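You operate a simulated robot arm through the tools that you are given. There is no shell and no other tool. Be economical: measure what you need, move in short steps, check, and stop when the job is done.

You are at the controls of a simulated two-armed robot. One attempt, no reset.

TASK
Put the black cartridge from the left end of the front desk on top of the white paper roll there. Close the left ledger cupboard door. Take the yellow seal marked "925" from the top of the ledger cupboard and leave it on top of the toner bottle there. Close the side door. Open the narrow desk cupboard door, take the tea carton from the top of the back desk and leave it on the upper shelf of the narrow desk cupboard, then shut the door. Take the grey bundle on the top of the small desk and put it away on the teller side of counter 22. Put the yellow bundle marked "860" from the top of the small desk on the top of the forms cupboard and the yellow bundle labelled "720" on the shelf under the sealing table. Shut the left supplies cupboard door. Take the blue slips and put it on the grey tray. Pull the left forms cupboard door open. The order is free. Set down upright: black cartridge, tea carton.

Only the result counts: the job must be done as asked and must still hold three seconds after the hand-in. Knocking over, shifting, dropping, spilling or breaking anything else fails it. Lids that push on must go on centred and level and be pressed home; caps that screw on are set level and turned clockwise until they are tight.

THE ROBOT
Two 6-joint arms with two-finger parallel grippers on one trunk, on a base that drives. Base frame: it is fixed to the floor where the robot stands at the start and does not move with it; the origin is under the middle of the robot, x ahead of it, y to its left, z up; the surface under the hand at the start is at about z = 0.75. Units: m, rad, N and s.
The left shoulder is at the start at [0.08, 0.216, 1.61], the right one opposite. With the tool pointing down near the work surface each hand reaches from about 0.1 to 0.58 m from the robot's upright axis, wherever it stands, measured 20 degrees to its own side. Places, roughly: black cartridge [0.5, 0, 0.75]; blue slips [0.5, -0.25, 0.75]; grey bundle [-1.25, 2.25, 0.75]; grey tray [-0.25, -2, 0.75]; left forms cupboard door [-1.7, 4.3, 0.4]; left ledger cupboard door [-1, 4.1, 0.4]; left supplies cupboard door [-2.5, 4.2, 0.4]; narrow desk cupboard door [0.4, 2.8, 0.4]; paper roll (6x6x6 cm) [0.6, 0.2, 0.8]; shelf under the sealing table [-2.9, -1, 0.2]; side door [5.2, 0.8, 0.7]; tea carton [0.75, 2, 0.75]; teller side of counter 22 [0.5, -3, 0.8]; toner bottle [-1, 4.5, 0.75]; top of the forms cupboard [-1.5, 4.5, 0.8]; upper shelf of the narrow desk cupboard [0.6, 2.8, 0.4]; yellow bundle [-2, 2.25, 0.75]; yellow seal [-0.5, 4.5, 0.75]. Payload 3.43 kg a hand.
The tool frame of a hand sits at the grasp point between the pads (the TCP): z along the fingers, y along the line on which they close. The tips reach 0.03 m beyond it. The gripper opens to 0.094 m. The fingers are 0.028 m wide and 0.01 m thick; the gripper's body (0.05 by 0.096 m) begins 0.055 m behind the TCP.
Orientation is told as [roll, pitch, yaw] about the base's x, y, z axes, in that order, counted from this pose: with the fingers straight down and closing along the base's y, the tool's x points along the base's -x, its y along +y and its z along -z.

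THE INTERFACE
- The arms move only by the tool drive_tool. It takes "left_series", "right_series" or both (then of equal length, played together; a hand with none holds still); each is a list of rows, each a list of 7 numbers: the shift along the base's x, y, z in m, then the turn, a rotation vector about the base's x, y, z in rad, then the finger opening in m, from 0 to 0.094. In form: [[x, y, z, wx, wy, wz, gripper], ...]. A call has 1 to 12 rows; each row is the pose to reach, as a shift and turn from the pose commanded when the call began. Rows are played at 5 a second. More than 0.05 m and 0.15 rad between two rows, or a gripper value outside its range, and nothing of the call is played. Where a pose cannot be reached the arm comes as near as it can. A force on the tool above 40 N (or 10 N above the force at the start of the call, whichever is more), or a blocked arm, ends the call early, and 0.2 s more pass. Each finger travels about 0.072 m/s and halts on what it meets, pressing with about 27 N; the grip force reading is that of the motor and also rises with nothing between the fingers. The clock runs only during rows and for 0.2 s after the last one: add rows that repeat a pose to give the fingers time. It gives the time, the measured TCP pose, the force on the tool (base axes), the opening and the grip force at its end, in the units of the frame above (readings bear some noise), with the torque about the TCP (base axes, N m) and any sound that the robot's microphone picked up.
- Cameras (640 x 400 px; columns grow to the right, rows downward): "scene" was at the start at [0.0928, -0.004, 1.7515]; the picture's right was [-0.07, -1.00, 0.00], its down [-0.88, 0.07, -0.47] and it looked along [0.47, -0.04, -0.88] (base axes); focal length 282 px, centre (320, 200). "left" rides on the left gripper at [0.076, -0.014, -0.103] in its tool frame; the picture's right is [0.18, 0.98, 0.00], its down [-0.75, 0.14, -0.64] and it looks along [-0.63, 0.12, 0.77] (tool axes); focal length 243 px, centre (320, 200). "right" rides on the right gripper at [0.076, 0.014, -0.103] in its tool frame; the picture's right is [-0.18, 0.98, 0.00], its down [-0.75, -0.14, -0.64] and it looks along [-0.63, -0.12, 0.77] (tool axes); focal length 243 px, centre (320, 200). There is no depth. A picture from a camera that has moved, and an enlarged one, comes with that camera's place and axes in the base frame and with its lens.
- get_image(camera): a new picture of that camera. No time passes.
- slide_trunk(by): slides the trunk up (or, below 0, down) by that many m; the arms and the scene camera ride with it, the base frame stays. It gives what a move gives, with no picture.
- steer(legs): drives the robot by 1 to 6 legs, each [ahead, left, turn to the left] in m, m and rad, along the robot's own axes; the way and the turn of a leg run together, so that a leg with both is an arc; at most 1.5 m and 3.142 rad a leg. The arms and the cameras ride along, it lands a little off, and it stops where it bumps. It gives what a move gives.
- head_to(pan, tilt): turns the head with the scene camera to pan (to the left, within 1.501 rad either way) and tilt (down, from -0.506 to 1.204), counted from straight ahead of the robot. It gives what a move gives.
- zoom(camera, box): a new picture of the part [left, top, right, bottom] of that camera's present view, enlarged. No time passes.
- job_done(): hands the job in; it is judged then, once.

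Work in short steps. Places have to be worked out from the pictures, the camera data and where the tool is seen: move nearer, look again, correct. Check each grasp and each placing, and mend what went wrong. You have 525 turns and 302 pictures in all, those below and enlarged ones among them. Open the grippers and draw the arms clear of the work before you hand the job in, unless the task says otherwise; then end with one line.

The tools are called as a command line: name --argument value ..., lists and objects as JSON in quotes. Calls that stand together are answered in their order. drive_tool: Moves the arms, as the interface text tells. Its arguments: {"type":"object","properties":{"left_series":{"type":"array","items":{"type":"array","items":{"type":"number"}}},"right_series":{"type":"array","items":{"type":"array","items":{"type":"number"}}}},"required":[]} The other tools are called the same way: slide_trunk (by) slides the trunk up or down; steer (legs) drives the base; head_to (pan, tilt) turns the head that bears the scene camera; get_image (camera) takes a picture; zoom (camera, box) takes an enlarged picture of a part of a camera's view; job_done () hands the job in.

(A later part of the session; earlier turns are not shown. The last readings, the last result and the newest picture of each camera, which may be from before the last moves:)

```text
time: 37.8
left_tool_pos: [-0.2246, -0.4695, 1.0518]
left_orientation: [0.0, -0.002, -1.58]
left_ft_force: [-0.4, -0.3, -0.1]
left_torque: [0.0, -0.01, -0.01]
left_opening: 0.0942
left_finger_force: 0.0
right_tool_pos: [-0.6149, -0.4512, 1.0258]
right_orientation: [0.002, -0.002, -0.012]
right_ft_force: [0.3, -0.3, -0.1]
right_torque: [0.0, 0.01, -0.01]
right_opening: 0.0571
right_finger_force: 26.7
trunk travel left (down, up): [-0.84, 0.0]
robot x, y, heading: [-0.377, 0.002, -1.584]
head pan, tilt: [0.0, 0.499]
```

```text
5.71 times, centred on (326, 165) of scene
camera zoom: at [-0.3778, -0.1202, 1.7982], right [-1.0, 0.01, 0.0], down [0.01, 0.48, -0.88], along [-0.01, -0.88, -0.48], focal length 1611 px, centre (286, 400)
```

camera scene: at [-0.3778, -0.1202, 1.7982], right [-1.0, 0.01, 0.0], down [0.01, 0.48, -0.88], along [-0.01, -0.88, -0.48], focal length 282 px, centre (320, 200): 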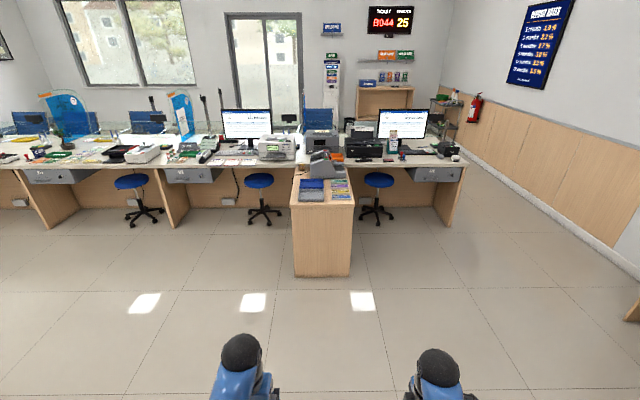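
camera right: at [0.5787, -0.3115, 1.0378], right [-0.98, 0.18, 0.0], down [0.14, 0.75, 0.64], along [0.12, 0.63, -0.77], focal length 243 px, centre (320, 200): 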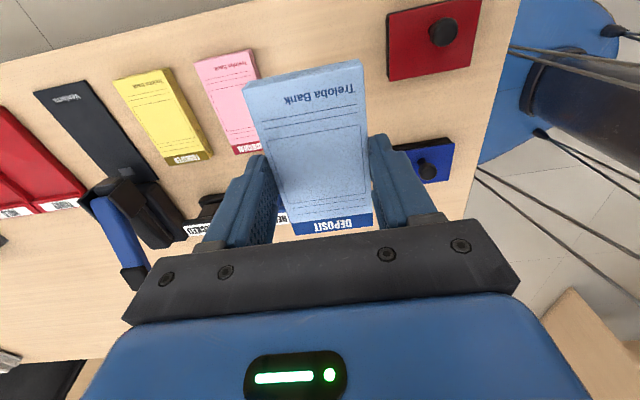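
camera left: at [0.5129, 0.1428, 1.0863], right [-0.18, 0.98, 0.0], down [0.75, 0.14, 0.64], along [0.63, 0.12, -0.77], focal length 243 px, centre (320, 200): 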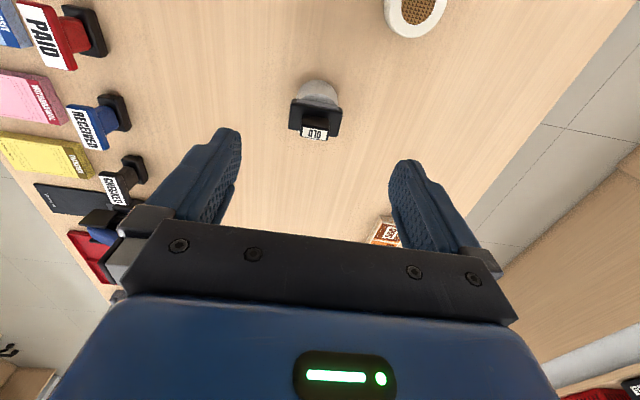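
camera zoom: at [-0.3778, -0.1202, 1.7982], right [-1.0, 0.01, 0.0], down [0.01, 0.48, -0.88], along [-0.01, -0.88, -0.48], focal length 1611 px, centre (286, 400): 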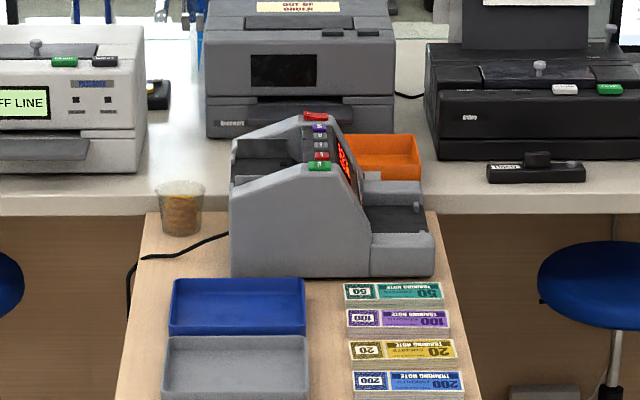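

Grey tray is in front at about (−.33, −2.09). I drive ahead 1.4 m and 0.26 m left, then look down.

steer --legs '[[1.4, 0, 0], [0, 0.26, 0]]'

head_to --pan -0.2 --tilt 0.95

get_image --camera "scene"

get_image --camera "right"

```text
time: 46.3
left_tool_pos: [0.0179, -1.8924, 1.0533]
left_orientation: [0.005, -0.001, -1.579]
left_ft_force: [-1.2, 0.9, 0.4]
left_torque: [0.0, -0.01, 0.0]
left_opening: 0.094
left_finger_force: 0.0
right_tool_pos: [-0.3724, -1.874, 1.0244]
right_orientation: [-0.001, -0.002, -0.009]
right_ft_force: [-1.0, -0.6, -0.7]
right_torque: [-0.04, -0.01, 0.0]
right_opening: 0.0574
right_finger_force: 26.7
trunk travel left (down, up): [-0.84, 0.0]
robot x, y, heading: [-0.1335, -1.4233, -1.578]
head pan, tilt: [0.0, 0.499]
```

```text
time: 47.2
left_tool_pos: [0.0228, -1.8929, 1.052]
left_orientation: [-0.002, -0.002, -1.579]
left_ft_force: [0.4, -0.5, -0.6]
left_torque: [-0.01, 0.02, -0.02]
left_opening: 0.094
left_finger_force: 0.1
right_tool_pos: [-0.3676, -1.8734, 1.0267]
right_orientation: [0.001, 0.001, -0.008]
right_ft_force: [0.0, 0.6, -0.5]
right_torque: [0.0, 0.01, -0.06]
right_opening: 0.0573
right_finger_force: 27.2
trunk travel left (down, up): [-0.84, 0.0]
robot x, y, heading: [-0.1327, -1.4233, -1.582]
head pan, tilt: [-0.201, 0.949]
```

```text
269 pictures are left
camera scene: at [-0.1457, -1.5241, 1.7608], right [-0.98, 0.21, 0.0], down [0.17, 0.8, -0.58], along [-0.12, -0.57, -0.81], focal length 282 px, centre (320, 200)
```

scene: 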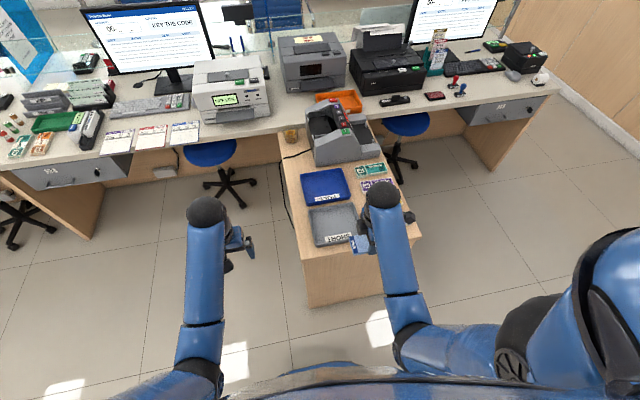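

```text
268 pictures are left
camera right: at [-0.4431, -1.8595, 1.1282], right [0.19, 0.98, 0.0], down [0.75, -0.15, 0.64], along [0.63, -0.12, -0.77], focal length 243 px, centre (320, 200)
```

right: 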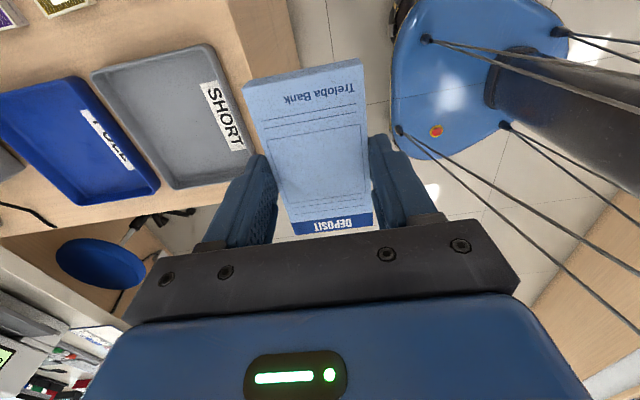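

Grey "SHORT" tray centre is about (−.333, −2.088). I drive 0.14 m nearer.

steer --legs '[[0.14, 0, 0]]'

get_image --camera "right"

```text
time: 48.5
left_tool_pos: [0.0204, -2.0283, 1.0528]
left_orientation: [-0.001, -0.006, -1.578]
left_ft_force: [-0.4, 0.1, -0.5]
left_torque: [0.0, 0.02, -0.02]
left_opening: 0.0939
left_finger_force: 0.0
right_tool_pos: [-0.372, -2.0106, 1.0281]
right_orientation: [-0.004, 0.002, -0.01]
right_ft_force: [-0.1, 0.7, -0.8]
right_torque: [-0.04, 0.0, 0.0]
right_opening: 0.0568
right_finger_force: 27.3
trunk travel left (down, up): [-0.84, 0.0]
robot x, y, heading: [-0.1308, -1.5613, -1.58]
head pan, tilt: [-0.201, 0.949]
```

```text
267 pictures are left
camera right: at [-0.4455, -1.9948, 1.1295], right [0.19, 0.98, 0.0], down [0.75, -0.15, 0.64], along [0.63, -0.13, -0.77], focal length 243 px, centre (320, 200)
```

right: 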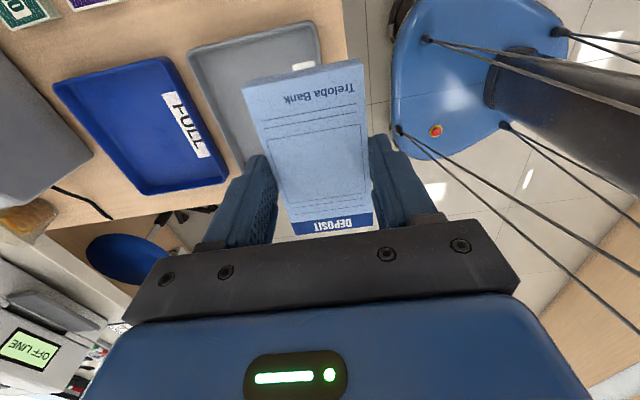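

I move over the tray centre and down to z≈0.87, then check.

drive_tool --right_series '[[0.012, -0.025, -0.03, 0, 0, 0, 0.045], [0.024, -0.05, -0.06, 0, 0, 0, 0.045], [0.037, -0.074, -0.09, 0, 0, 0, 0.045], [0.037, -0.076, -0.12, 0, 0, 0, 0.045], [0.037, -0.076, -0.15, 0, 0, 0, 0.045], [0.037, -0.076, -0.16, 0, 0, 0, 0.045]]'

get_image --camera "right"

zoom --camera "scene" --box '[260, 150, 436, 260]'

```text
time: 49.9
left_tool_pos: [0.0202, -2.0335, 1.0517]
left_orientation: [0.0, 0.0, -1.579]
left_ft_force: [-0.6, 0.0, -0.4]
left_torque: [0.0, 0.03, 0.02]
left_opening: 0.094
left_finger_force: 0.0
right_tool_pos: [-0.3352, -2.0902, 0.8652]
right_orientation: [0.0, -0.001, -0.008]
right_ft_force: [1.1, -0.4, -1.4]
right_torque: [0.01, 0.03, -0.01]
right_opening: 0.0572
right_finger_force: 27.0
trunk travel left (down, up): [-0.84, 0.0]
robot x, y, heading: [-0.1323, -1.5609, -1.578]
head pan, tilt: [-0.201, 0.949]
```

```text
266 pictures are left
camera right: at [-0.4084, -2.0747, 0.9672], right [0.19, 0.98, 0.0], down [0.75, -0.15, 0.64], along [0.63, -0.12, -0.77], focal length 243 px, centre (320, 200)
```

right: 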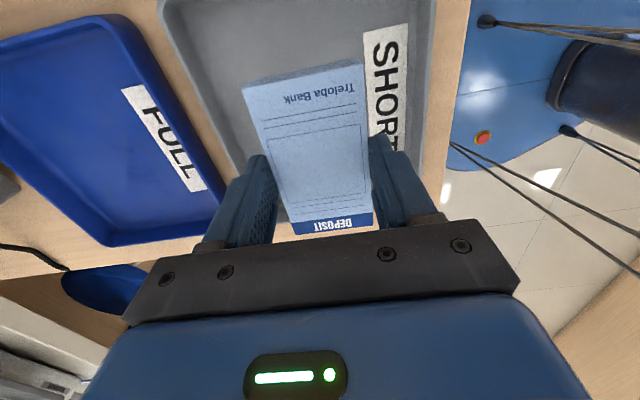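

```text
3.64 times, centred on (348, 205) of scene
camera zoom: at [-0.1484, -1.6634, 1.7608], right [-0.98, 0.21, 0.0], down [0.17, 0.8, -0.58], along [-0.12, -0.57, -0.81], focal length 1025 px, centre (218, 182)
```

zoom: 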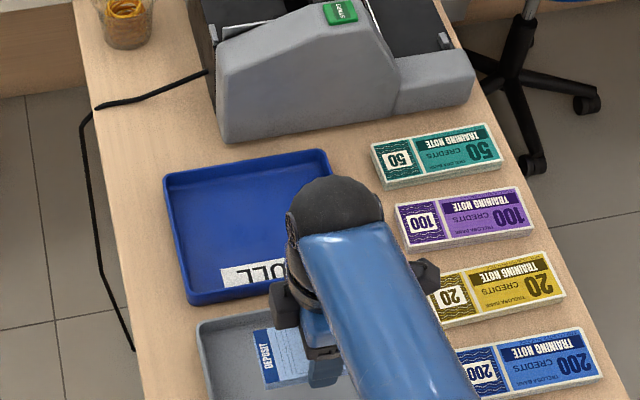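

Tray spans x −.235…−.435, y −2.00…−2.175; the pad is centred over it. I lower to near the tray floor.

drive_tool --right_series '[[0, 0, -0.03, 0, 0, 0, 0.045], [0, 0, -0.055, 0, 0, 0, 0.045], [0, 0, -0.065, 0, 0, 0, 0.045], [0, 0, -0.068, 0, 0, 0, 0.045], [0, 0, -0.071, 0, 0, 0, 0.045], [0, 0, -0.071, 0, 0, 0, 0.045]]'

get_image --camera "right"

```text
time: 51.3
left_tool_pos: [0.0203, -2.0331, 1.052]
left_orientation: [0.0, -0.001, -1.58]
left_ft_force: [-0.8, 0.3, -0.4]
left_torque: [0.01, 0.0, -0.01]
left_opening: 0.094
left_finger_force: 0.0
right_tool_pos: [-0.3336, -2.0891, 0.7941]
right_orientation: [-0.001, 0.0, -0.01]
right_ft_force: [0.3, -0.4, -1.0]
right_torque: [-0.02, 0.01, -0.04]
right_opening: 0.0571
right_finger_force: 26.6
trunk travel left (down, up): [-0.84, 0.0]
robot x, y, heading: [-0.13, -1.5621, -1.579]
head pan, tilt: [-0.201, 0.949]
```

```text
264 pictures are left
camera right: at [-0.408, -2.0748, 0.8966], right [0.19, 0.98, 0.0], down [0.75, -0.15, 0.64], along [0.63, -0.12, -0.77], focal length 243 px, centre (320, 200)
```

right: 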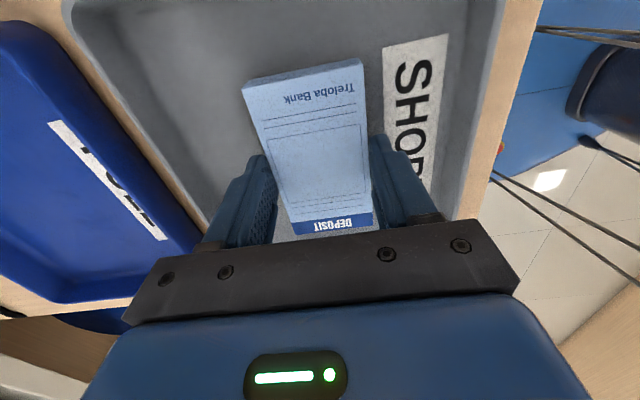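

Nearly down. I lower in 1 mm steps until contact shows.

drive_tool --right_series '[[0, 0, -0.002, 0, 0, 0, 0.045], [0, 0, -0.004, 0, 0, 0, 0.045], [0, 0, -0.005, 0, 0, 0, 0.045], [0, 0, -0.005, 0, 0, 0, 0.045]]'

```text
time: 52.3
left_tool_pos: [0.0197, -2.0325, 1.051]
left_orientation: [-0.002, 0.0, -1.58]
left_ft_force: [0.3, -0.7, 0.9]
left_torque: [-0.01, 0.0, -0.01]
left_opening: 0.0941
left_finger_force: 0.1
right_tool_pos: [-0.3331, -2.0891, 0.7896]
right_orientation: [-0.001, 0.001, -0.01]
right_ft_force: [0.1, -0.4, -1.0]
right_torque: [-0.03, 0.01, 0.03]
right_opening: 0.0573
right_finger_force: 26.9
trunk travel left (down, up): [-0.84, 0.0]
robot x, y, heading: [-0.1333, -1.5636, -1.579]
head pan, tilt: [-0.201, 0.949]
```

drive_tool --right_series '[[0, 0, -0.001, 0, 0, 0, 0.045], [0, 0, -0.002, 0, 0, 0, 0.045], [0, 0, -0.003, 0, 0, 0, 0.045], [0, 0, -0.003, 0, 0, 0, 0.045]]'

```text
time: 53.3
left_tool_pos: [0.0205, -2.0319, 1.0537]
left_orientation: [0.0, -0.001, -1.578]
left_ft_force: [-0.1, -0.3, 0.0]
left_torque: [-0.01, 0.03, 0.0]
left_opening: 0.0936
left_finger_force: 0.2
right_tool_pos: [-0.3339, -2.0903, 0.7897]
right_orientation: [-0.004, 0.003, -0.008]
right_ft_force: [-1.1, -1.1, 16.8]
right_torque: [0.14, -0.1, -0.05]
right_opening: 0.0573
right_finger_force: 26.5
trunk travel left (down, up): [-0.84, 0.0]
robot x, y, heading: [-0.1313, -1.5629, -1.583]
head pan, tilt: [-0.201, 0.949]
```

Contact with the tray floor. I ease up 1.5 mm, release and rise.

drive_tool --right_series '[[0, 0, 0.002, 0, 0, 0, 0.045], [0, 0, 0.002, 0, 0, 0, 0.06], [0, 0, 0.002, 0, 0, 0, 0.075], [0, 0, 0.002, 0, 0, 0, 0.08], [0, 0, 0.03, 0, 0, 0, 0.08], [0, 0, 0.07, 0, 0, 0, 0.08], [0, 0, 0.11, 0, 0, 0, 0.08], [0, 0.03, 0.15, 0, 0, 0, 0.08], [0, 0.06, 0.19, 0, 0, 0, 0.08]]'

get_image --camera "right"

```text
time: 55.3
left_tool_pos: [0.0205, -2.0307, 1.0527]
left_orientation: [0.0, -0.003, -1.58]
left_ft_force: [-0.1, 0.0, -0.1]
left_torque: [-0.06, 0.0, -0.03]
left_opening: 0.0939
left_finger_force: 0.0
right_tool_pos: [-0.3342, -2.0278, 0.9769]
right_orientation: [-0.001, -0.001, -0.007]
right_ft_force: [1.1, 1.2, 0.2]
right_torque: [-0.03, -0.03, -0.04]
right_opening: 0.0798
right_finger_force: 0.1
trunk travel left (down, up): [-0.84, 0.0]
robot x, y, heading: [-0.1294, -1.5622, -1.578]
head pan, tilt: [-0.201, 0.949]
```

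```text
263 pictures are left
camera right: at [-0.4085, -2.0121, 1.0798], right [0.19, 0.98, 0.0], down [0.75, -0.15, 0.64], along [0.63, -0.12, -0.77], focal length 243 px, centre (320, 200)
```

right: 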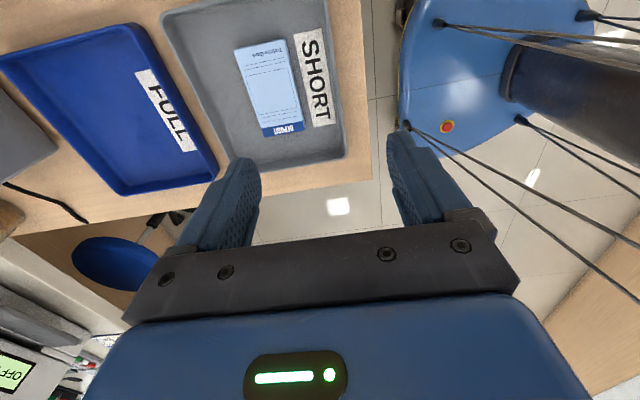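

Slips lie in the grey tray. While here, I look at counter 22 (around (0.5, −3)) for later.

head_to --pan 0.45 --tilt 0.5

get_image --camera "scene"

zoom --camera "scene" --box '[160, 20, 480, 220]'

```text
time: 56.4
left_tool_pos: [0.0205, -2.0332, 1.052]
left_orientation: [0.001, 0.001, -1.579]
left_ft_force: [-0.2, 0.1, 0.1]
left_torque: [-0.02, 0.0, 0.01]
left_opening: 0.094
left_finger_force: 0.1
right_tool_pos: [-0.334, -2.0308, 0.9755]
right_orientation: [0.001, 0.0, -0.008]
right_ft_force: [0.1, -0.1, 0.4]
right_torque: [-0.04, -0.02, 0.0]
right_opening: 0.08
right_finger_force: 0.0
trunk travel left (down, up): [-0.84, 0.0]
robot x, y, heading: [-0.1305, -1.5639, -1.581]
head pan, tilt: [0.45, 0.499]
```

```text
262 pictures are left
camera scene: at [-0.0946, -1.6755, 1.7982], right [-0.9, -0.43, 0.0], down [-0.2, 0.43, -0.88], along [0.37, -0.79, -0.48], focal length 282 px, centre (320, 200)
```

scene: 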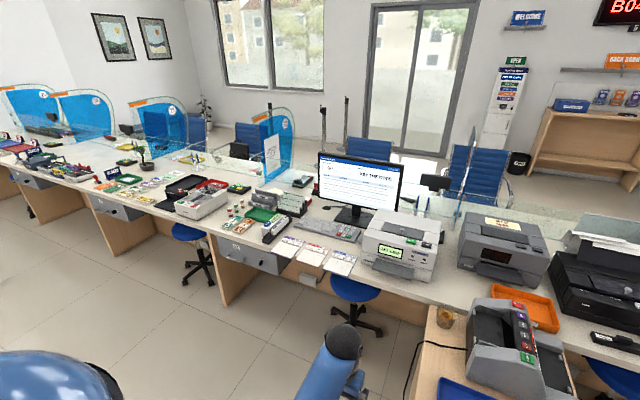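

```text
2.00 times, centred on (320, 120) of scene
camera zoom: at [-0.0946, -1.6755, 1.7982], right [-0.9, -0.43, 0.0], down [-0.2, 0.43, -0.88], along [0.37, -0.79, -0.48], focal length 564 px, centre (320, 360)
```

zoom: 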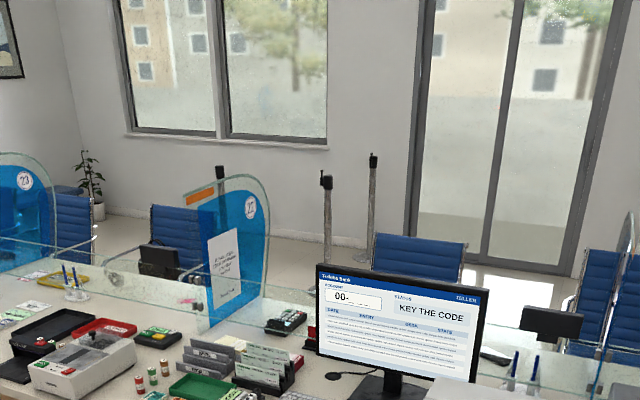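

Signs appear to read 22/23. I zoom in on the teller-side surface and drawer label of this station.

zoom --camera "scene" --box '[170, 170, 370, 295]'

zoom --camera "scene" --box '[90, 90, 330, 240]'

```text
3.20 times, centred on (270, 232) of scene
camera zoom: at [-0.0946, -1.6755, 1.7982], right [-0.9, -0.43, 0.0], down [-0.2, 0.43, -0.88], along [0.37, -0.79, -0.48], focal length 902 px, centre (480, 96)
```

zoom: 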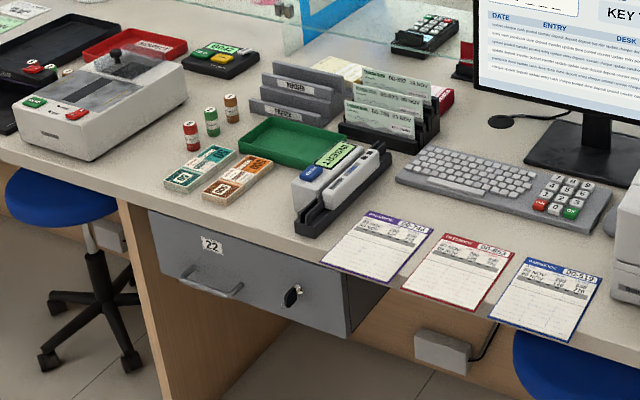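

```text
2.67 times, centred on (210, 165) of scene
camera zoom: at [-0.0946, -1.6755, 1.7982], right [-0.9, -0.43, 0.0], down [-0.2, 0.43, -0.88], along [0.37, -0.79, -0.48], focal length 752 px, centre (613, 293)
```

zoom: 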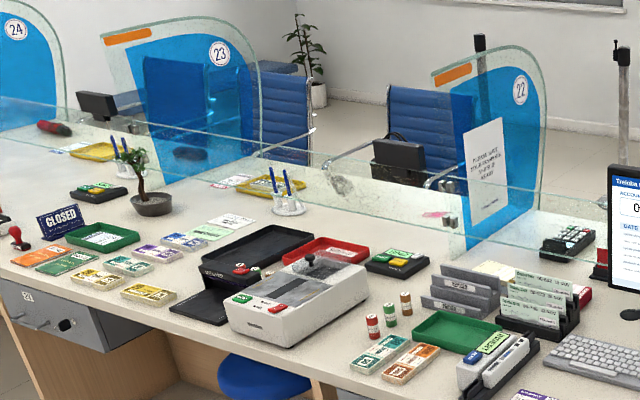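

Counter 22 is the monitor bay here. Next the side door: I back off, turn to face +x and look.

steer --legs '[[-0.4, 0, 0], [0, 0, 1.58]]'

head_to --pan 0.3 --tilt 0.25

get_image --camera "scene"

```text
time: 62.7
left_tool_pos: [0.3403, -1.0087, 1.0516]
left_orientation: [0.0, -0.002, 0.002]
left_ft_force: [0.8, -0.5, -0.2]
left_torque: [0.0, 0.04, -0.03]
left_opening: 0.0941
left_finger_force: 0.0
right_tool_pos: [0.3419, -1.3618, 0.9755]
right_orientation: [0.0, 0.001, 1.575]
right_ft_force: [0.4, 0.6, 0.7]
right_torque: [0.0, 0.02, 0.01]
right_opening: 0.0802
right_finger_force: 0.0
trunk travel left (down, up): [-0.84, 0.0]
robot x, y, heading: [-0.1289, -1.1642, 0.005]
head pan, tilt: [0.45, 0.499]
```

```text
time: 63.5
left_tool_pos: [0.34, -1.007, 1.0512]
left_orientation: [0.0, 0.001, 0.003]
left_ft_force: [0.2, -0.5, -0.2]
left_torque: [0.02, 0.0, -0.01]
left_opening: 0.0938
left_finger_force: 0.0
right_tool_pos: [0.3425, -1.3627, 0.9772]
right_orientation: [0.0, 0.0, 1.575]
right_ft_force: [-0.2, -0.3, 0.1]
right_torque: [-0.01, 0.0, 0.01]
right_opening: 0.0804
right_finger_force: 0.1
trunk travel left (down, up): [-0.84, 0.0]
robot x, y, heading: [-0.1284, -1.1624, 0.002]
head pan, tilt: [0.3, 0.25]
```

```text
258 pictures are left
camera scene: at [-0.0098, -1.1363, 1.8214], right [0.3, -0.95, 0.0], down [-0.24, -0.07, -0.97], along [0.92, 0.29, -0.25], focal length 282 px, centre (320, 200)
```

scene: 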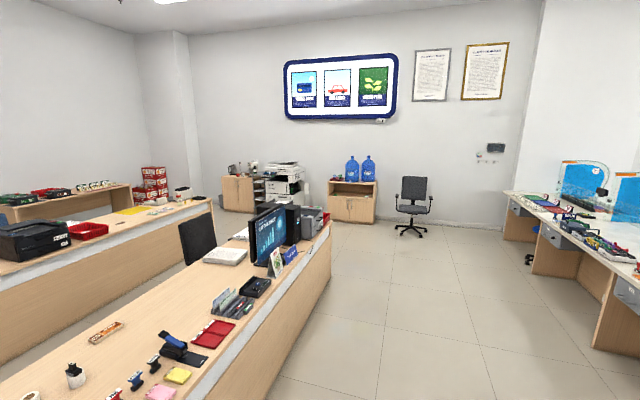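

The side door's place projects onto the copier at about pixel (306,185). Zooming there.

zoom --camera "scene" --box '[220, 145, 348, 225]'

```text
5.00 times, centred on (284, 185) of scene
camera zoom: at [-0.0098, -1.1363, 1.8214], right [0.3, -0.95, 0.0], down [-0.24, -0.07, -0.97], along [0.92, 0.29, -0.25], focal length 1410 px, centre (500, 275)
```

zoom: 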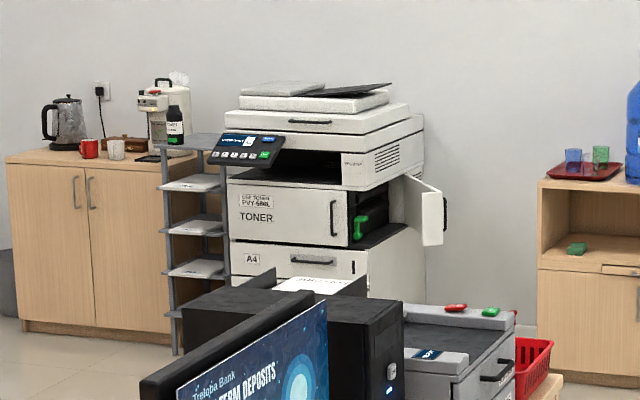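

It's the copier's side door, hinged at the rear and open toward −y. I drive east along the aisle to get nearer.

steer --legs '[[1.5, 0, 0], [1.5, 0, 0], [0.6, 0.4, 0]]'

head_to --pan 0.5 --tilt 0.5

get_image --camera "scene"

```text
time: 81.4
left_tool_pos: [3.9246, -0.6081, 1.0524]
left_orientation: [0.001, -0.002, 0.0]
left_ft_force: [0.3, 0.4, -0.2]
left_torque: [0.02, -0.04, 0.06]
left_opening: 0.0938
left_finger_force: 0.1
right_tool_pos: [3.9254, -0.9623, 0.9761]
right_orientation: [-0.001, 0.001, 1.57]
right_ft_force: [-1.3, -0.5, -0.6]
right_torque: [0.02, -0.03, 0.01]
right_opening: 0.0801
right_finger_force: 0.1
trunk travel left (down, up): [-0.84, 0.0]
robot x, y, heading: [3.4571, -0.7627, 0.002]
head pan, tilt: [0.3, 0.25]
```

```text
time: 82.1
left_tool_pos: [3.9249, -0.6073, 1.0516]
left_orientation: [0.0, 0.0, -0.001]
left_ft_force: [0.0, 0.0, 0.1]
left_torque: [-0.05, 0.0, -0.03]
left_opening: 0.0941
left_finger_force: 0.0
right_tool_pos: [3.9267, -0.9609, 0.9762]
right_orientation: [0.001, 0.002, 1.57]
right_ft_force: [-0.3, 0.4, 0.3]
right_torque: [-0.02, -0.02, 0.01]
right_opening: 0.0798
right_finger_force: 0.0
trunk travel left (down, up): [-0.84, 0.0]
robot x, y, heading: [3.4589, -0.7642, 0.001]
head pan, tilt: [0.499, 0.499]
```

```text
256 pictures are left
camera scene: at [3.5662, -0.7191, 1.7984], right [0.48, -0.88, 0.0], down [-0.42, -0.23, -0.88], along [0.77, 0.42, -0.48], focal length 282 px, centre (320, 200)
```

scene: 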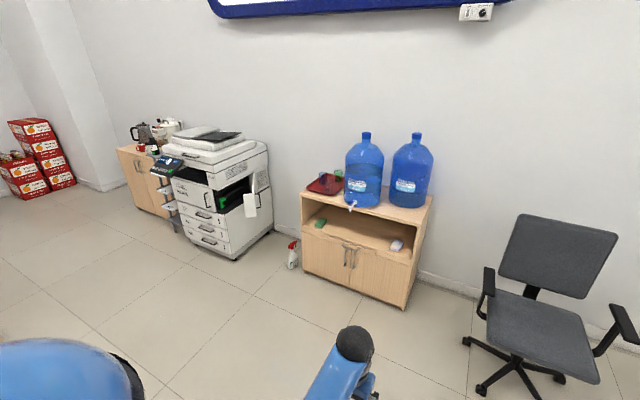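

zoom --camera "scene" --box '[150, 110, 310, 270]'

```text
2.50 times, centred on (230, 190) of scene
camera zoom: at [3.5662, -0.7191, 1.7984], right [0.48, -0.88, 0.0], down [-0.42, -0.23, -0.88], along [0.77, 0.42, -0.48], focal length 705 px, centre (545, 225)
```

zoom: 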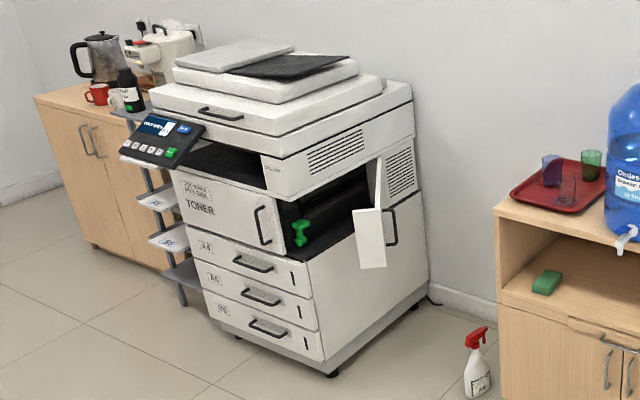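

Copier side face is around y≈1.04; the door (hinge x≈5.45) is open ~45° with its free edge near (5.18, 0.8). I'll push it with the right hand pointing forward; first undo the hand's yaw and pitch it forward here in free space.

drive_tool --right_series '[[0, 0, 0, 0, 0, -0.143, 0.06], [0, 0, 0, 0, 0, -0.286, 0.03], [0, 0, 0, 0, 0, -0.429, 0], [0, 0, 0, 0, 0, -0.571, 0], [0, 0, 0, 0, 0, -0.714, 0], [0, 0, 0, 0, 0, -0.857, 0], [0, 0, 0, 0, 0, -1.0, 0], [0, 0, 0, 0, 0, -1.143, 0], [0, 0, 0, 0, 0, -1.286, 0], [0, 0, 0, 0, 0, -1.429, 0], [0, 0, 0, 0, 0, -1.571, 0]]'

drive_tool --right_series '[[0, 0, 0.01, 0, -0.143, 0, 0], [0, 0, 0.02, 0, -0.286, 0, 0], [0, 0, 0.03, 0, -0.429, 0, 0], [0, 0, 0.04, 0, -0.571, 0, 0], [0, 0, 0.05, 0, -0.714, 0, 0], [0, 0, 0.06, 0, -0.857, 0, 0], [0, 0, 0.07, 0, -1.0, 0, 0], [0, 0, 0.08, 0, -1.143, 0, 0], [0, 0, 0.09, 0, -1.286, 0, 0], [0, 0, 0.1, 0, -1.429, 0, 0], [0, 0, 0.11, 0, -1.571, 0, 0]]'

```text
time: 84.5
left_tool_pos: [3.9256, -0.6075, 1.0518]
left_orientation: [-0.002, 0.001, 0.0]
left_ft_force: [0.0, 0.4, 0.3]
left_torque: [0.0, 0.0, 0.04]
left_opening: 0.094
left_finger_force: 0.1
right_tool_pos: [3.9268, -0.9604, 0.9758]
right_orientation: [0.0, 0.002, -0.002]
right_ft_force: [0.9, -0.2, -0.1]
right_torque: [0.01, 0.0, 0.04]
right_opening: 0.0003
right_finger_force: 27.1
trunk travel left (down, up): [-0.84, 0.0]
robot x, y, heading: [3.4556, -0.7647, -0.003]
head pan, tilt: [0.499, 0.499]
```

```text
time: 86.9
left_tool_pos: [3.926, -0.606, 1.0525]
left_orientation: [-0.001, 0.0, -0.001]
left_ft_force: [-0.5, 0.0, 0.4]
left_torque: [-0.01, -0.01, 0.0]
left_opening: 0.0944
left_finger_force: 0.0
right_tool_pos: [3.9252, -0.9671, 1.0777]
right_orientation: [0.427, -1.463, -0.456]
right_ft_force: [0.1, 0.2, 0.8]
right_torque: [-0.09, 0.07, 0.04]
right_opening: 0.0
right_finger_force: 26.5
right hand out of reach, approached as far as the arm can: row 11
trunk travel left (down, up): [-0.84, 0.0]
robot x, y, heading: [3.4546, -0.765, -0.001]
head pan, tilt: [0.499, 0.499]
```

The forward-pointing pose is reached nearly. I lower the trunk 0.42 m, turn left 1.2 rad and drive part way, then look.

slide_trunk --by -0.42

steer --legs '[[0, 0, 1.2], [1.0, -0.3, 0]]'

head_to --pan -0.4 --tilt 0.4

get_image --camera "scene"

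```text
refused: -0.42 is not a number from -0.4 to 0.4
```

```text
time: 95.3
left_tool_pos: [4.1083, 0.5511, 1.0529]
left_orientation: [0.0, 0.001, 1.207]
left_ft_force: [0.4, 0.4, -1.0]
left_torque: [0.0, 0.0, -0.03]
left_opening: 0.0941
left_finger_force: 0.1
right_tool_pos: [4.4438, 0.4239, 1.0803]
right_orientation: [-0.035, -1.484, 1.215]
right_ft_force: [-0.4, -1.0, 0.5]
right_torque: [0.03, -0.01, -0.01]
right_opening: 0.0003
right_finger_force: 27.3
trunk travel left (down, up): [-0.84, 0.0]
robot x, y, heading: [4.0907, 0.061, 1.207]
head pan, tilt: [0.499, 0.499]
```

```text
time: 96.5
left_tool_pos: [4.1084, 0.5527, 1.0521]
left_orientation: [-0.001, 0.002, 1.208]
left_ft_force: [0.0, 0.3, 0.3]
left_torque: [0.0, -0.05, -0.03]
left_opening: 0.0938
left_finger_force: 0.1
right_tool_pos: [4.4446, 0.4249, 1.0789]
right_orientation: [-0.031, -1.485, 1.213]
right_ft_force: [0.3, 0.2, -0.5]
right_torque: [0.0, 0.01, -0.01]
right_opening: 0.0
right_finger_force: 26.9
trunk travel left (down, up): [-0.84, 0.0]
robot x, y, heading: [4.0888, 0.0581, 1.207]
head pan, tilt: [-0.4, 0.4]
```

```text
254 pictures are left
camera scene: at [4.1614, 0.1549, 1.8074], right [0.72, -0.69, 0.0], down [-0.27, -0.28, -0.92], along [0.64, 0.67, -0.39], focal length 282 px, centre (320, 200)
```

scene: 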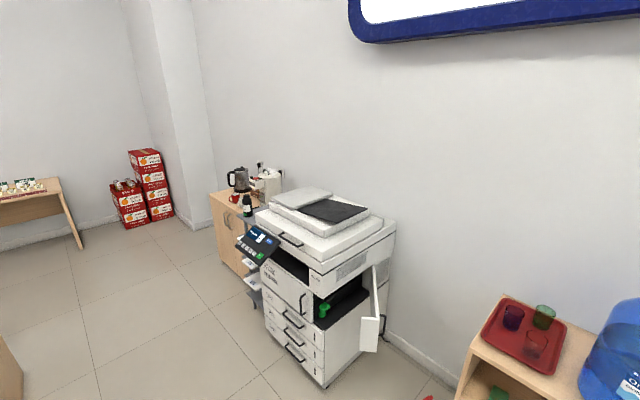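

slide_trunk --by -0.4

zoom --camera "scene" --box '[300, 140, 460, 240]'

```text
time: 100.3
left_tool_pos: [4.1094, 0.5522, 0.6537]
left_orientation: [0.0, 0.0, 1.209]
left_ft_force: [-0.6, -0.2, 0.2]
left_torque: [0.01, 0.0, -0.02]
left_opening: 0.0942
left_finger_force: 0.0
right_tool_pos: [4.4438, 0.4234, 0.6796]
right_orientation: [-0.032, -1.483, 1.214]
right_ft_force: [-1.1, -0.2, -0.3]
right_torque: [0.01, 0.04, 0.01]
right_opening: 0.0
right_finger_force: 26.9
trunk travel left (down, up): [-0.44, 0.4]
robot x, y, heading: [4.0894, 0.058, 1.208]
head pan, tilt: [-0.4, 0.4]
```

```text
4.00 times, centred on (380, 190) of scene
camera zoom: at [4.1615, 0.155, 1.4075], right [0.72, -0.69, 0.0], down [-0.27, -0.28, -0.92], along [0.64, 0.67, -0.39], focal length 1128 px, centre (80, 240)
```

zoom: 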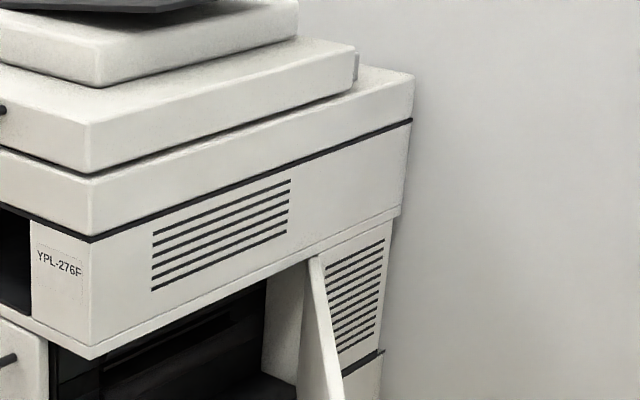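

The door's hinge is right behind the toner bay. I tilt down for the door itself.

head_to --pan -0.45 --tilt 0.6

zoom --camera "scene" --box '[230, 70, 470, 220]'

```text
time: 101.0
left_tool_pos: [4.1095, 0.5527, 0.653]
left_orientation: [0.0, -0.001, 1.208]
left_ft_force: [0.6, 0.0, 0.3]
left_torque: [0.04, -0.02, 0.04]
left_opening: 0.094
left_finger_force: 0.0
right_tool_pos: [4.4448, 0.4244, 0.679]
right_orientation: [-0.031, -1.483, 1.212]
right_ft_force: [0.4, 0.6, 0.7]
right_torque: [0.0, -0.02, 0.01]
right_opening: 0.0
right_finger_force: 27.3
trunk travel left (down, up): [-0.44, 0.4]
robot x, y, heading: [4.0897, 0.0598, 1.207]
head pan, tilt: [-0.45, 0.6]
```

```text
2.67 times, centred on (350, 145) of scene
camera zoom: at [4.1617, 0.1488, 1.3893], right [0.69, -0.73, 0.0], down [-0.41, -0.39, -0.83], along [0.6, 0.57, -0.56], focal length 752 px, centre (240, 347)
```

zoom: 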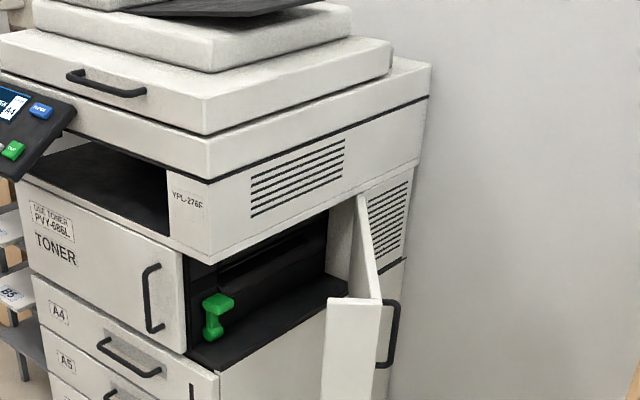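

Door geometry: hinge ≈(5.42,1.03), free edge ≈(5.14,0.74), L-shaped, top z≈.725. I'll come from the west-southwest (heading 0.5). First retract the left arm, then turn and move to a standoff.

drive_tool --left_series '[[-0.043, -0.019, 0.01, 0, 0, 0, 0.094], [-0.086, -0.039, 0.02, 0, 0, 0, 0.094], [-0.129, -0.058, 0.03, 0, 0, 0, 0.094], [-0.172, -0.077, 0.04, 0, 0, 0, 0.094], [-0.215, -0.097, 0.05, 0, 0, 0, 0.094], [-0.258, -0.116, 0.06, 0, 0, 0, 0.094]]'

steer --legs '[[0, 0, -0.708], [0.57, 0.39, 0]]'

head_to --pan 0 --tilt 0.7

get_image --camera "scene"

```text
time: 102.5
left_tool_pos: [3.8655, 0.4303, 0.6556]
left_orientation: [0.007, -0.015, 1.169]
left_ft_force: [0.2, 0.1, 0.1]
left_torque: [-0.01, -0.03, -0.01]
left_opening: 0.0939
left_finger_force: 0.0
left hand out of reach, approached as far as the arm can: row 1, 2, 3, 4, 5, 6
right_tool_pos: [4.447, 0.4258, 0.6798]
right_orientation: [-0.03, -1.484, 1.212]
right_ft_force: [-0.3, 0.0, -0.3]
right_torque: [-0.01, 0.03, -0.02]
right_opening: 0.0001
right_finger_force: 26.8
trunk travel left (down, up): [-0.44, 0.4]
robot x, y, heading: [4.0887, 0.0587, 1.207]
head pan, tilt: [-0.45, 0.6]
```

```text
time: 108.2
left_tool_pos: [4.4698, 1.1143, 0.6559]
left_orientation: [0.016, -0.023, 0.496]
left_ft_force: [0.3, 0.8, -0.5]
left_torque: [0.0, -0.01, 0.0]
left_opening: 0.0939
left_finger_force: 0.0
right_tool_pos: [4.9117, 0.728, 0.6795]
right_orientation: [-0.033, -1.486, 0.514]
right_ft_force: [-0.1, -0.2, -0.3]
right_torque: [0.01, -0.01, -0.01]
right_opening: 0.0
right_finger_force: 27.0
trunk travel left (down, up): [-0.44, 0.4]
robot x, y, heading: [4.4052, 0.6793, 0.507]
head pan, tilt: [-0.45, 0.6]
```

```text
time: 109.1
left_tool_pos: [4.4712, 1.1139, 0.6587]
left_orientation: [0.017, -0.024, 0.495]
left_ft_force: [0.1, 0.3, 0.3]
left_torque: [-0.02, 0.0, -0.01]
left_opening: 0.0939
left_finger_force: 0.1
right_tool_pos: [4.9133, 0.7284, 0.6793]
right_orientation: [-0.033, -1.484, 0.512]
right_ft_force: [1.0, -0.6, -0.1]
right_torque: [0.03, 0.02, 0.01]
right_opening: 0.0
right_finger_force: 26.4
trunk travel left (down, up): [-0.44, 0.4]
robot x, y, heading: [4.4015, 0.6797, 0.509]
head pan, tilt: [0.0, 0.7]
```

```text
251 pictures are left
camera scene: at [4.5029, 0.7347, 1.3806], right [0.49, -0.87, 0.0], down [-0.56, -0.31, -0.77], along [0.67, 0.37, -0.64], focal length 282 px, centre (320, 200)
```

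scene: 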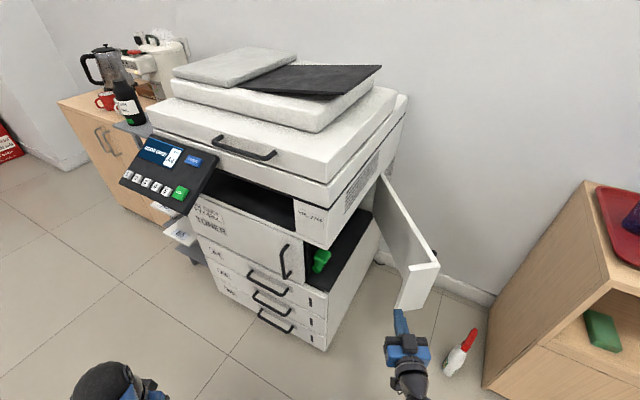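

Refined: hinge ≈(5.42,.98), free edge ≈(5.08,.69). I move the right hand .24 m to its right to pass outside the free edge.

drive_tool --right_series '[[0.023, -0.042, 0, 0, 0, 0, 0], [0.047, -0.084, 0, 0, 0, 0, 0], [0.07, -0.126, 0, 0, 0, 0, 0], [0.094, -0.168, 0, 0, 0, 0, 0], [0.117, -0.21, 0, 0, 0, 0, 0]]'

get_image --camera "scene"

```text
time: 110.3
left_tool_pos: [4.4717, 1.1141, 0.657]
left_orientation: [0.019, -0.024, 0.495]
left_ft_force: [-1.1, -0.1, -0.7]
left_torque: [0.01, 0.0, 0.01]
left_opening: 0.0942
left_finger_force: 0.0
right_tool_pos: [5.0297, 0.5172, 0.6793]
right_orientation: [-0.026, -1.484, 0.506]
right_ft_force: [-0.3, 0.1, 0.4]
right_torque: [-0.03, 0.0, -0.02]
right_opening: 0.0
right_finger_force: 27.5
trunk travel left (down, up): [-0.44, 0.4]
robot x, y, heading: [4.4031, 0.6779, 0.508]
head pan, tilt: [0.0, 0.7]
```

```text
250 pictures are left
camera scene: at [4.5037, 0.734, 1.3805], right [0.49, -0.87, 0.0], down [-0.56, -0.31, -0.76], along [0.67, 0.37, -0.64], focal length 282 px, centre (320, 200)
```

scene: 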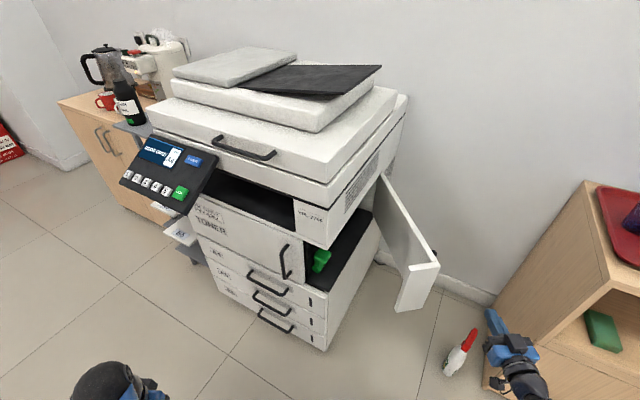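

Clear of the free edge. I drive 0.2 m ahead along the heading.

steer --legs '[[0.2, 0, 0]]'

get_image --camera "scene"

```text
time: 111.9
left_tool_pos: [4.6455, 1.2124, 0.6571]
left_orientation: [0.019, -0.027, 0.492]
left_ft_force: [0.5, -0.4, 0.2]
left_torque: [-0.02, -0.01, -0.01]
left_opening: 0.0942
left_finger_force: 0.0
right_tool_pos: [5.2044, 0.6137, 0.6804]
right_orientation: [-0.031, -1.482, 0.512]
right_ft_force: [0.0, 0.0, -0.5]
right_torque: [0.02, 0.0, 0.0]
right_opening: 0.0002
right_finger_force: 27.1
trunk travel left (down, up): [-0.44, 0.4]
robot x, y, heading: [4.5776, 0.777, 0.51]
head pan, tilt: [0.0, 0.7]
```

```text
249 pictures are left
camera scene: at [4.6783, 0.8319, 1.3805], right [0.48, -0.87, 0.0], down [-0.56, -0.31, -0.76], along [0.67, 0.37, -0.64], focal length 282 px, centre (320, 200)
```

scene: 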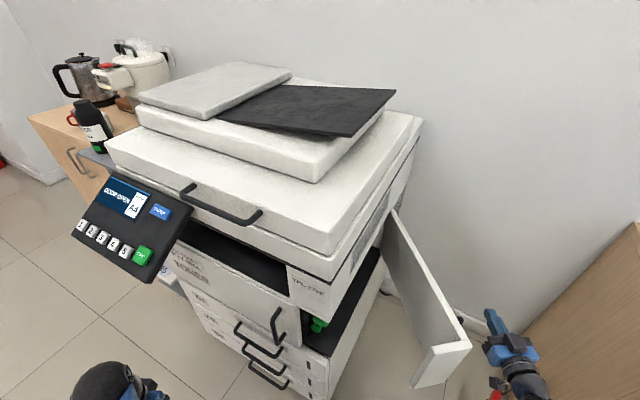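

Display says "DOOR OPEN". I push the hand toward +y to swing the door.

drive_tool --right_series '[[0, 0.04, 0, 0, 0, 0, 0], [0, 0.08, 0, 0, 0, 0, 0], [0, 0.11, 0, 0, 0, 0, 0], [-0.005, 0.14, 0, 0, 0, 0, 0], [-0.01, 0.17, 0, 0, 0, 0, 0], [-0.015, 0.2, 0, 0, 0, 0, 0], [-0.02, 0.23, 0, 0, 0, 0, 0], [-0.025, 0.26, 0, 0, 0, 0, 0]]'

get_image --camera "scene"

```text
time: 113.7
left_tool_pos: [4.6474, 1.2119, 0.658]
left_orientation: [0.019, -0.025, 0.496]
left_ft_force: [0.2, 0.0, 0.0]
left_torque: [0.01, 0.0, 0.03]
left_opening: 0.0938
left_finger_force: 0.1
right_tool_pos: [5.1828, 0.8573, 0.6911]
right_orientation: [-0.121, -1.54, 0.605]
right_ft_force: [0.1, 0.8, -0.1]
right_torque: [-0.03, -0.01, -0.02]
right_opening: 0.0
right_finger_force: 27.3
right hand out of reach, approached as far as the arm can: row 7, 8
trunk travel left (down, up): [-0.44, 0.4]
robot x, y, heading: [4.5786, 0.7737, 0.504]
head pan, tilt: [0.0, 0.7]
```

```text
248 pictures are left
camera scene: at [4.6779, 0.8319, 1.3805], right [0.48, -0.87, 0.0], down [-0.56, -0.31, -0.76], along [0.67, 0.37, -0.64], focal length 282 px, centre (320, 200)
```

scene: 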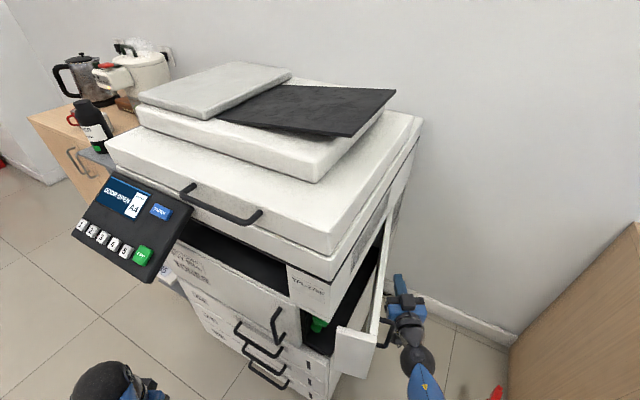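

Door is nearly shut; the arm reached a limit. I push on by moving the base +y 0.1 m.

steer --legs '[[0.055, 0.1, 0]]'

get_image --camera "scene"

```text
time: 114.8
left_tool_pos: [4.6484, 1.292, 0.6572]
left_orientation: [0.017, -0.026, 0.497]
left_ft_force: [-0.2, 0.4, 0.2]
left_torque: [-0.05, -0.03, 0.02]
left_opening: 0.0941
left_finger_force: 0.1
right_tool_pos: [5.1813, 0.9302, 0.6902]
right_orientation: [-0.151, -1.537, 0.618]
right_ft_force: [4.1, -3.8, -0.6]
right_torque: [0.06, 0.03, -0.22]
right_opening: 0.0
right_finger_force: 27.4
trunk travel left (down, up): [-0.44, 0.4]
robot x, y, heading: [4.5801, 0.8527, 0.505]
head pan, tilt: [0.0, 0.7]
stopped in leg 1: the force on the tool passed its limit at 92 N (the readings are from after the stop); the commanded pose is now the measured one
```

```text
247 pictures are left
camera scene: at [4.6767, 0.9133, 1.3805], right [0.48, -0.87, 0.0], down [-0.56, -0.31, -0.76], along [0.67, 0.37, -0.65], focal length 282 px, centre (320, 200)
```

scene: 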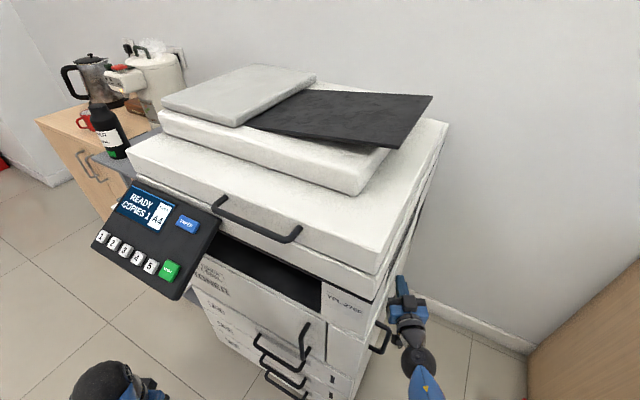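

Display reads READY – door closed. I withdraw to the right first (clear of the handle), then back away.

steer --legs '[[0, -0.2, 0], [-0.5, 0, 0]]'

get_image --camera "scene"

```text
time: 118.9
left_tool_pos: [4.3064, 0.8712, 0.6593]
left_orientation: [0.018, -0.028, 0.496]
left_ft_force: [-0.1, 1.4, 0.4]
left_torque: [0.01, -0.01, -0.02]
left_opening: 0.0941
left_finger_force: 0.0
right_tool_pos: [4.8432, 0.5108, 0.6912]
right_orientation: [-0.032, -1.539, 0.502]
right_ft_force: [0.8, 0.1, -0.5]
right_torque: [0.0, -0.01, -0.01]
right_opening: 0.0001
right_finger_force: 26.7
trunk travel left (down, up): [-0.44, 0.4]
robot x, y, heading: [4.2354, 0.432, 0.507]
head pan, tilt: [0.0, 0.7]
```

```text
246 pictures are left
camera scene: at [4.3382, 0.4907, 1.3806], right [0.49, -0.87, 0.0], down [-0.56, -0.31, -0.76], along [0.67, 0.37, -0.64], focal length 282 px, centre (320, 200)
```

scene: 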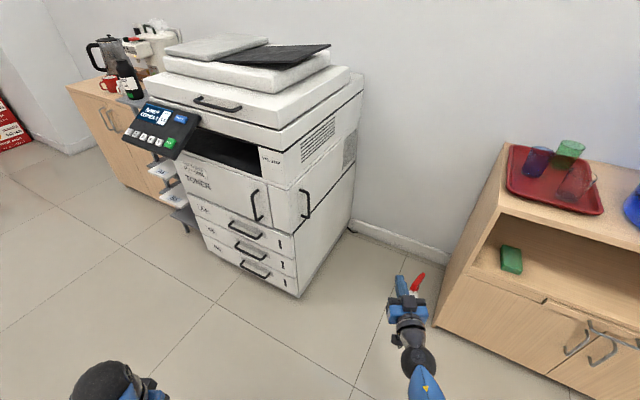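

Door shut, nothing disturbed. I raise the trunk and turn the right hand back to pointing down.

slide_trunk --by 0.4

drive_tool --right_series '[[-0.015, -0.008, 0, -0.068, 0.122, 0, 0], [-0.03, -0.016, 0, -0.136, 0.245, 0, 0], [-0.045, -0.024, 0, -0.204, 0.367, 0, 0], [-0.06, -0.032, 0, -0.272, 0.489, 0, 0], [-0.075, -0.04, 0, -0.339, 0.612, 0, 0], [-0.09, -0.048, 0, -0.407, 0.734, 0, 0.02], [-0.1, -0.054, 0, -0.475, 0.856, 0, 0.04], [-0.11, -0.06, 0, -0.543, 0.979, 0, 0.06], [-0.12, -0.066, 0, -0.611, 1.101, 0, 0.08], [-0.125, -0.07, 0, -0.679, 1.224, 0, 0.09], [-0.13, -0.072, 0, -0.747, 1.346, 0, 0.09]]'

```text
time: 122.7
left_tool_pos: [4.3079, 0.8704, 1.059]
left_orientation: [0.018, -0.027, 0.495]
left_ft_force: [0.3, 0.0, -0.9]
left_torque: [0.01, -0.01, 0.0]
left_opening: 0.094
left_finger_force: 0.2
right_tool_pos: [4.8432, 0.511, 1.0909]
right_orientation: [-0.033, -1.537, 0.505]
right_ft_force: [0.9, -0.5, 0.7]
right_torque: [0.0, -0.04, -0.04]
right_opening: 0.0003
right_finger_force: 27.2
trunk travel left (down, up): [-0.84, 0.0]
robot x, y, heading: [4.2426, 0.4342, 0.509]
head pan, tilt: [0.0, 0.7]
```

```text
time: 125.1
left_tool_pos: [4.3073, 0.8719, 1.0588]
left_orientation: [0.02, -0.027, 0.496]
left_ft_force: [0.6, -0.3, -0.2]
left_torque: [0.01, 0.02, -0.02]
left_opening: 0.0939
left_finger_force: 0.1
right_tool_pos: [4.7172, 0.4395, 1.045]
right_orientation: [-0.036, 0.001, 0.507]
right_ft_force: [0.6, 0.7, -0.3]
right_torque: [-0.02, -0.05, -0.04]
right_opening: 0.0901
right_finger_force: 0.1
right hand out of reach, approached as far as the arm can: row 1, 2, 10, 11
trunk travel left (down, up): [-0.84, 0.0]
robot x, y, heading: [4.2384, 0.4315, 0.51]
head pan, tilt: [0.0, 0.7]
```

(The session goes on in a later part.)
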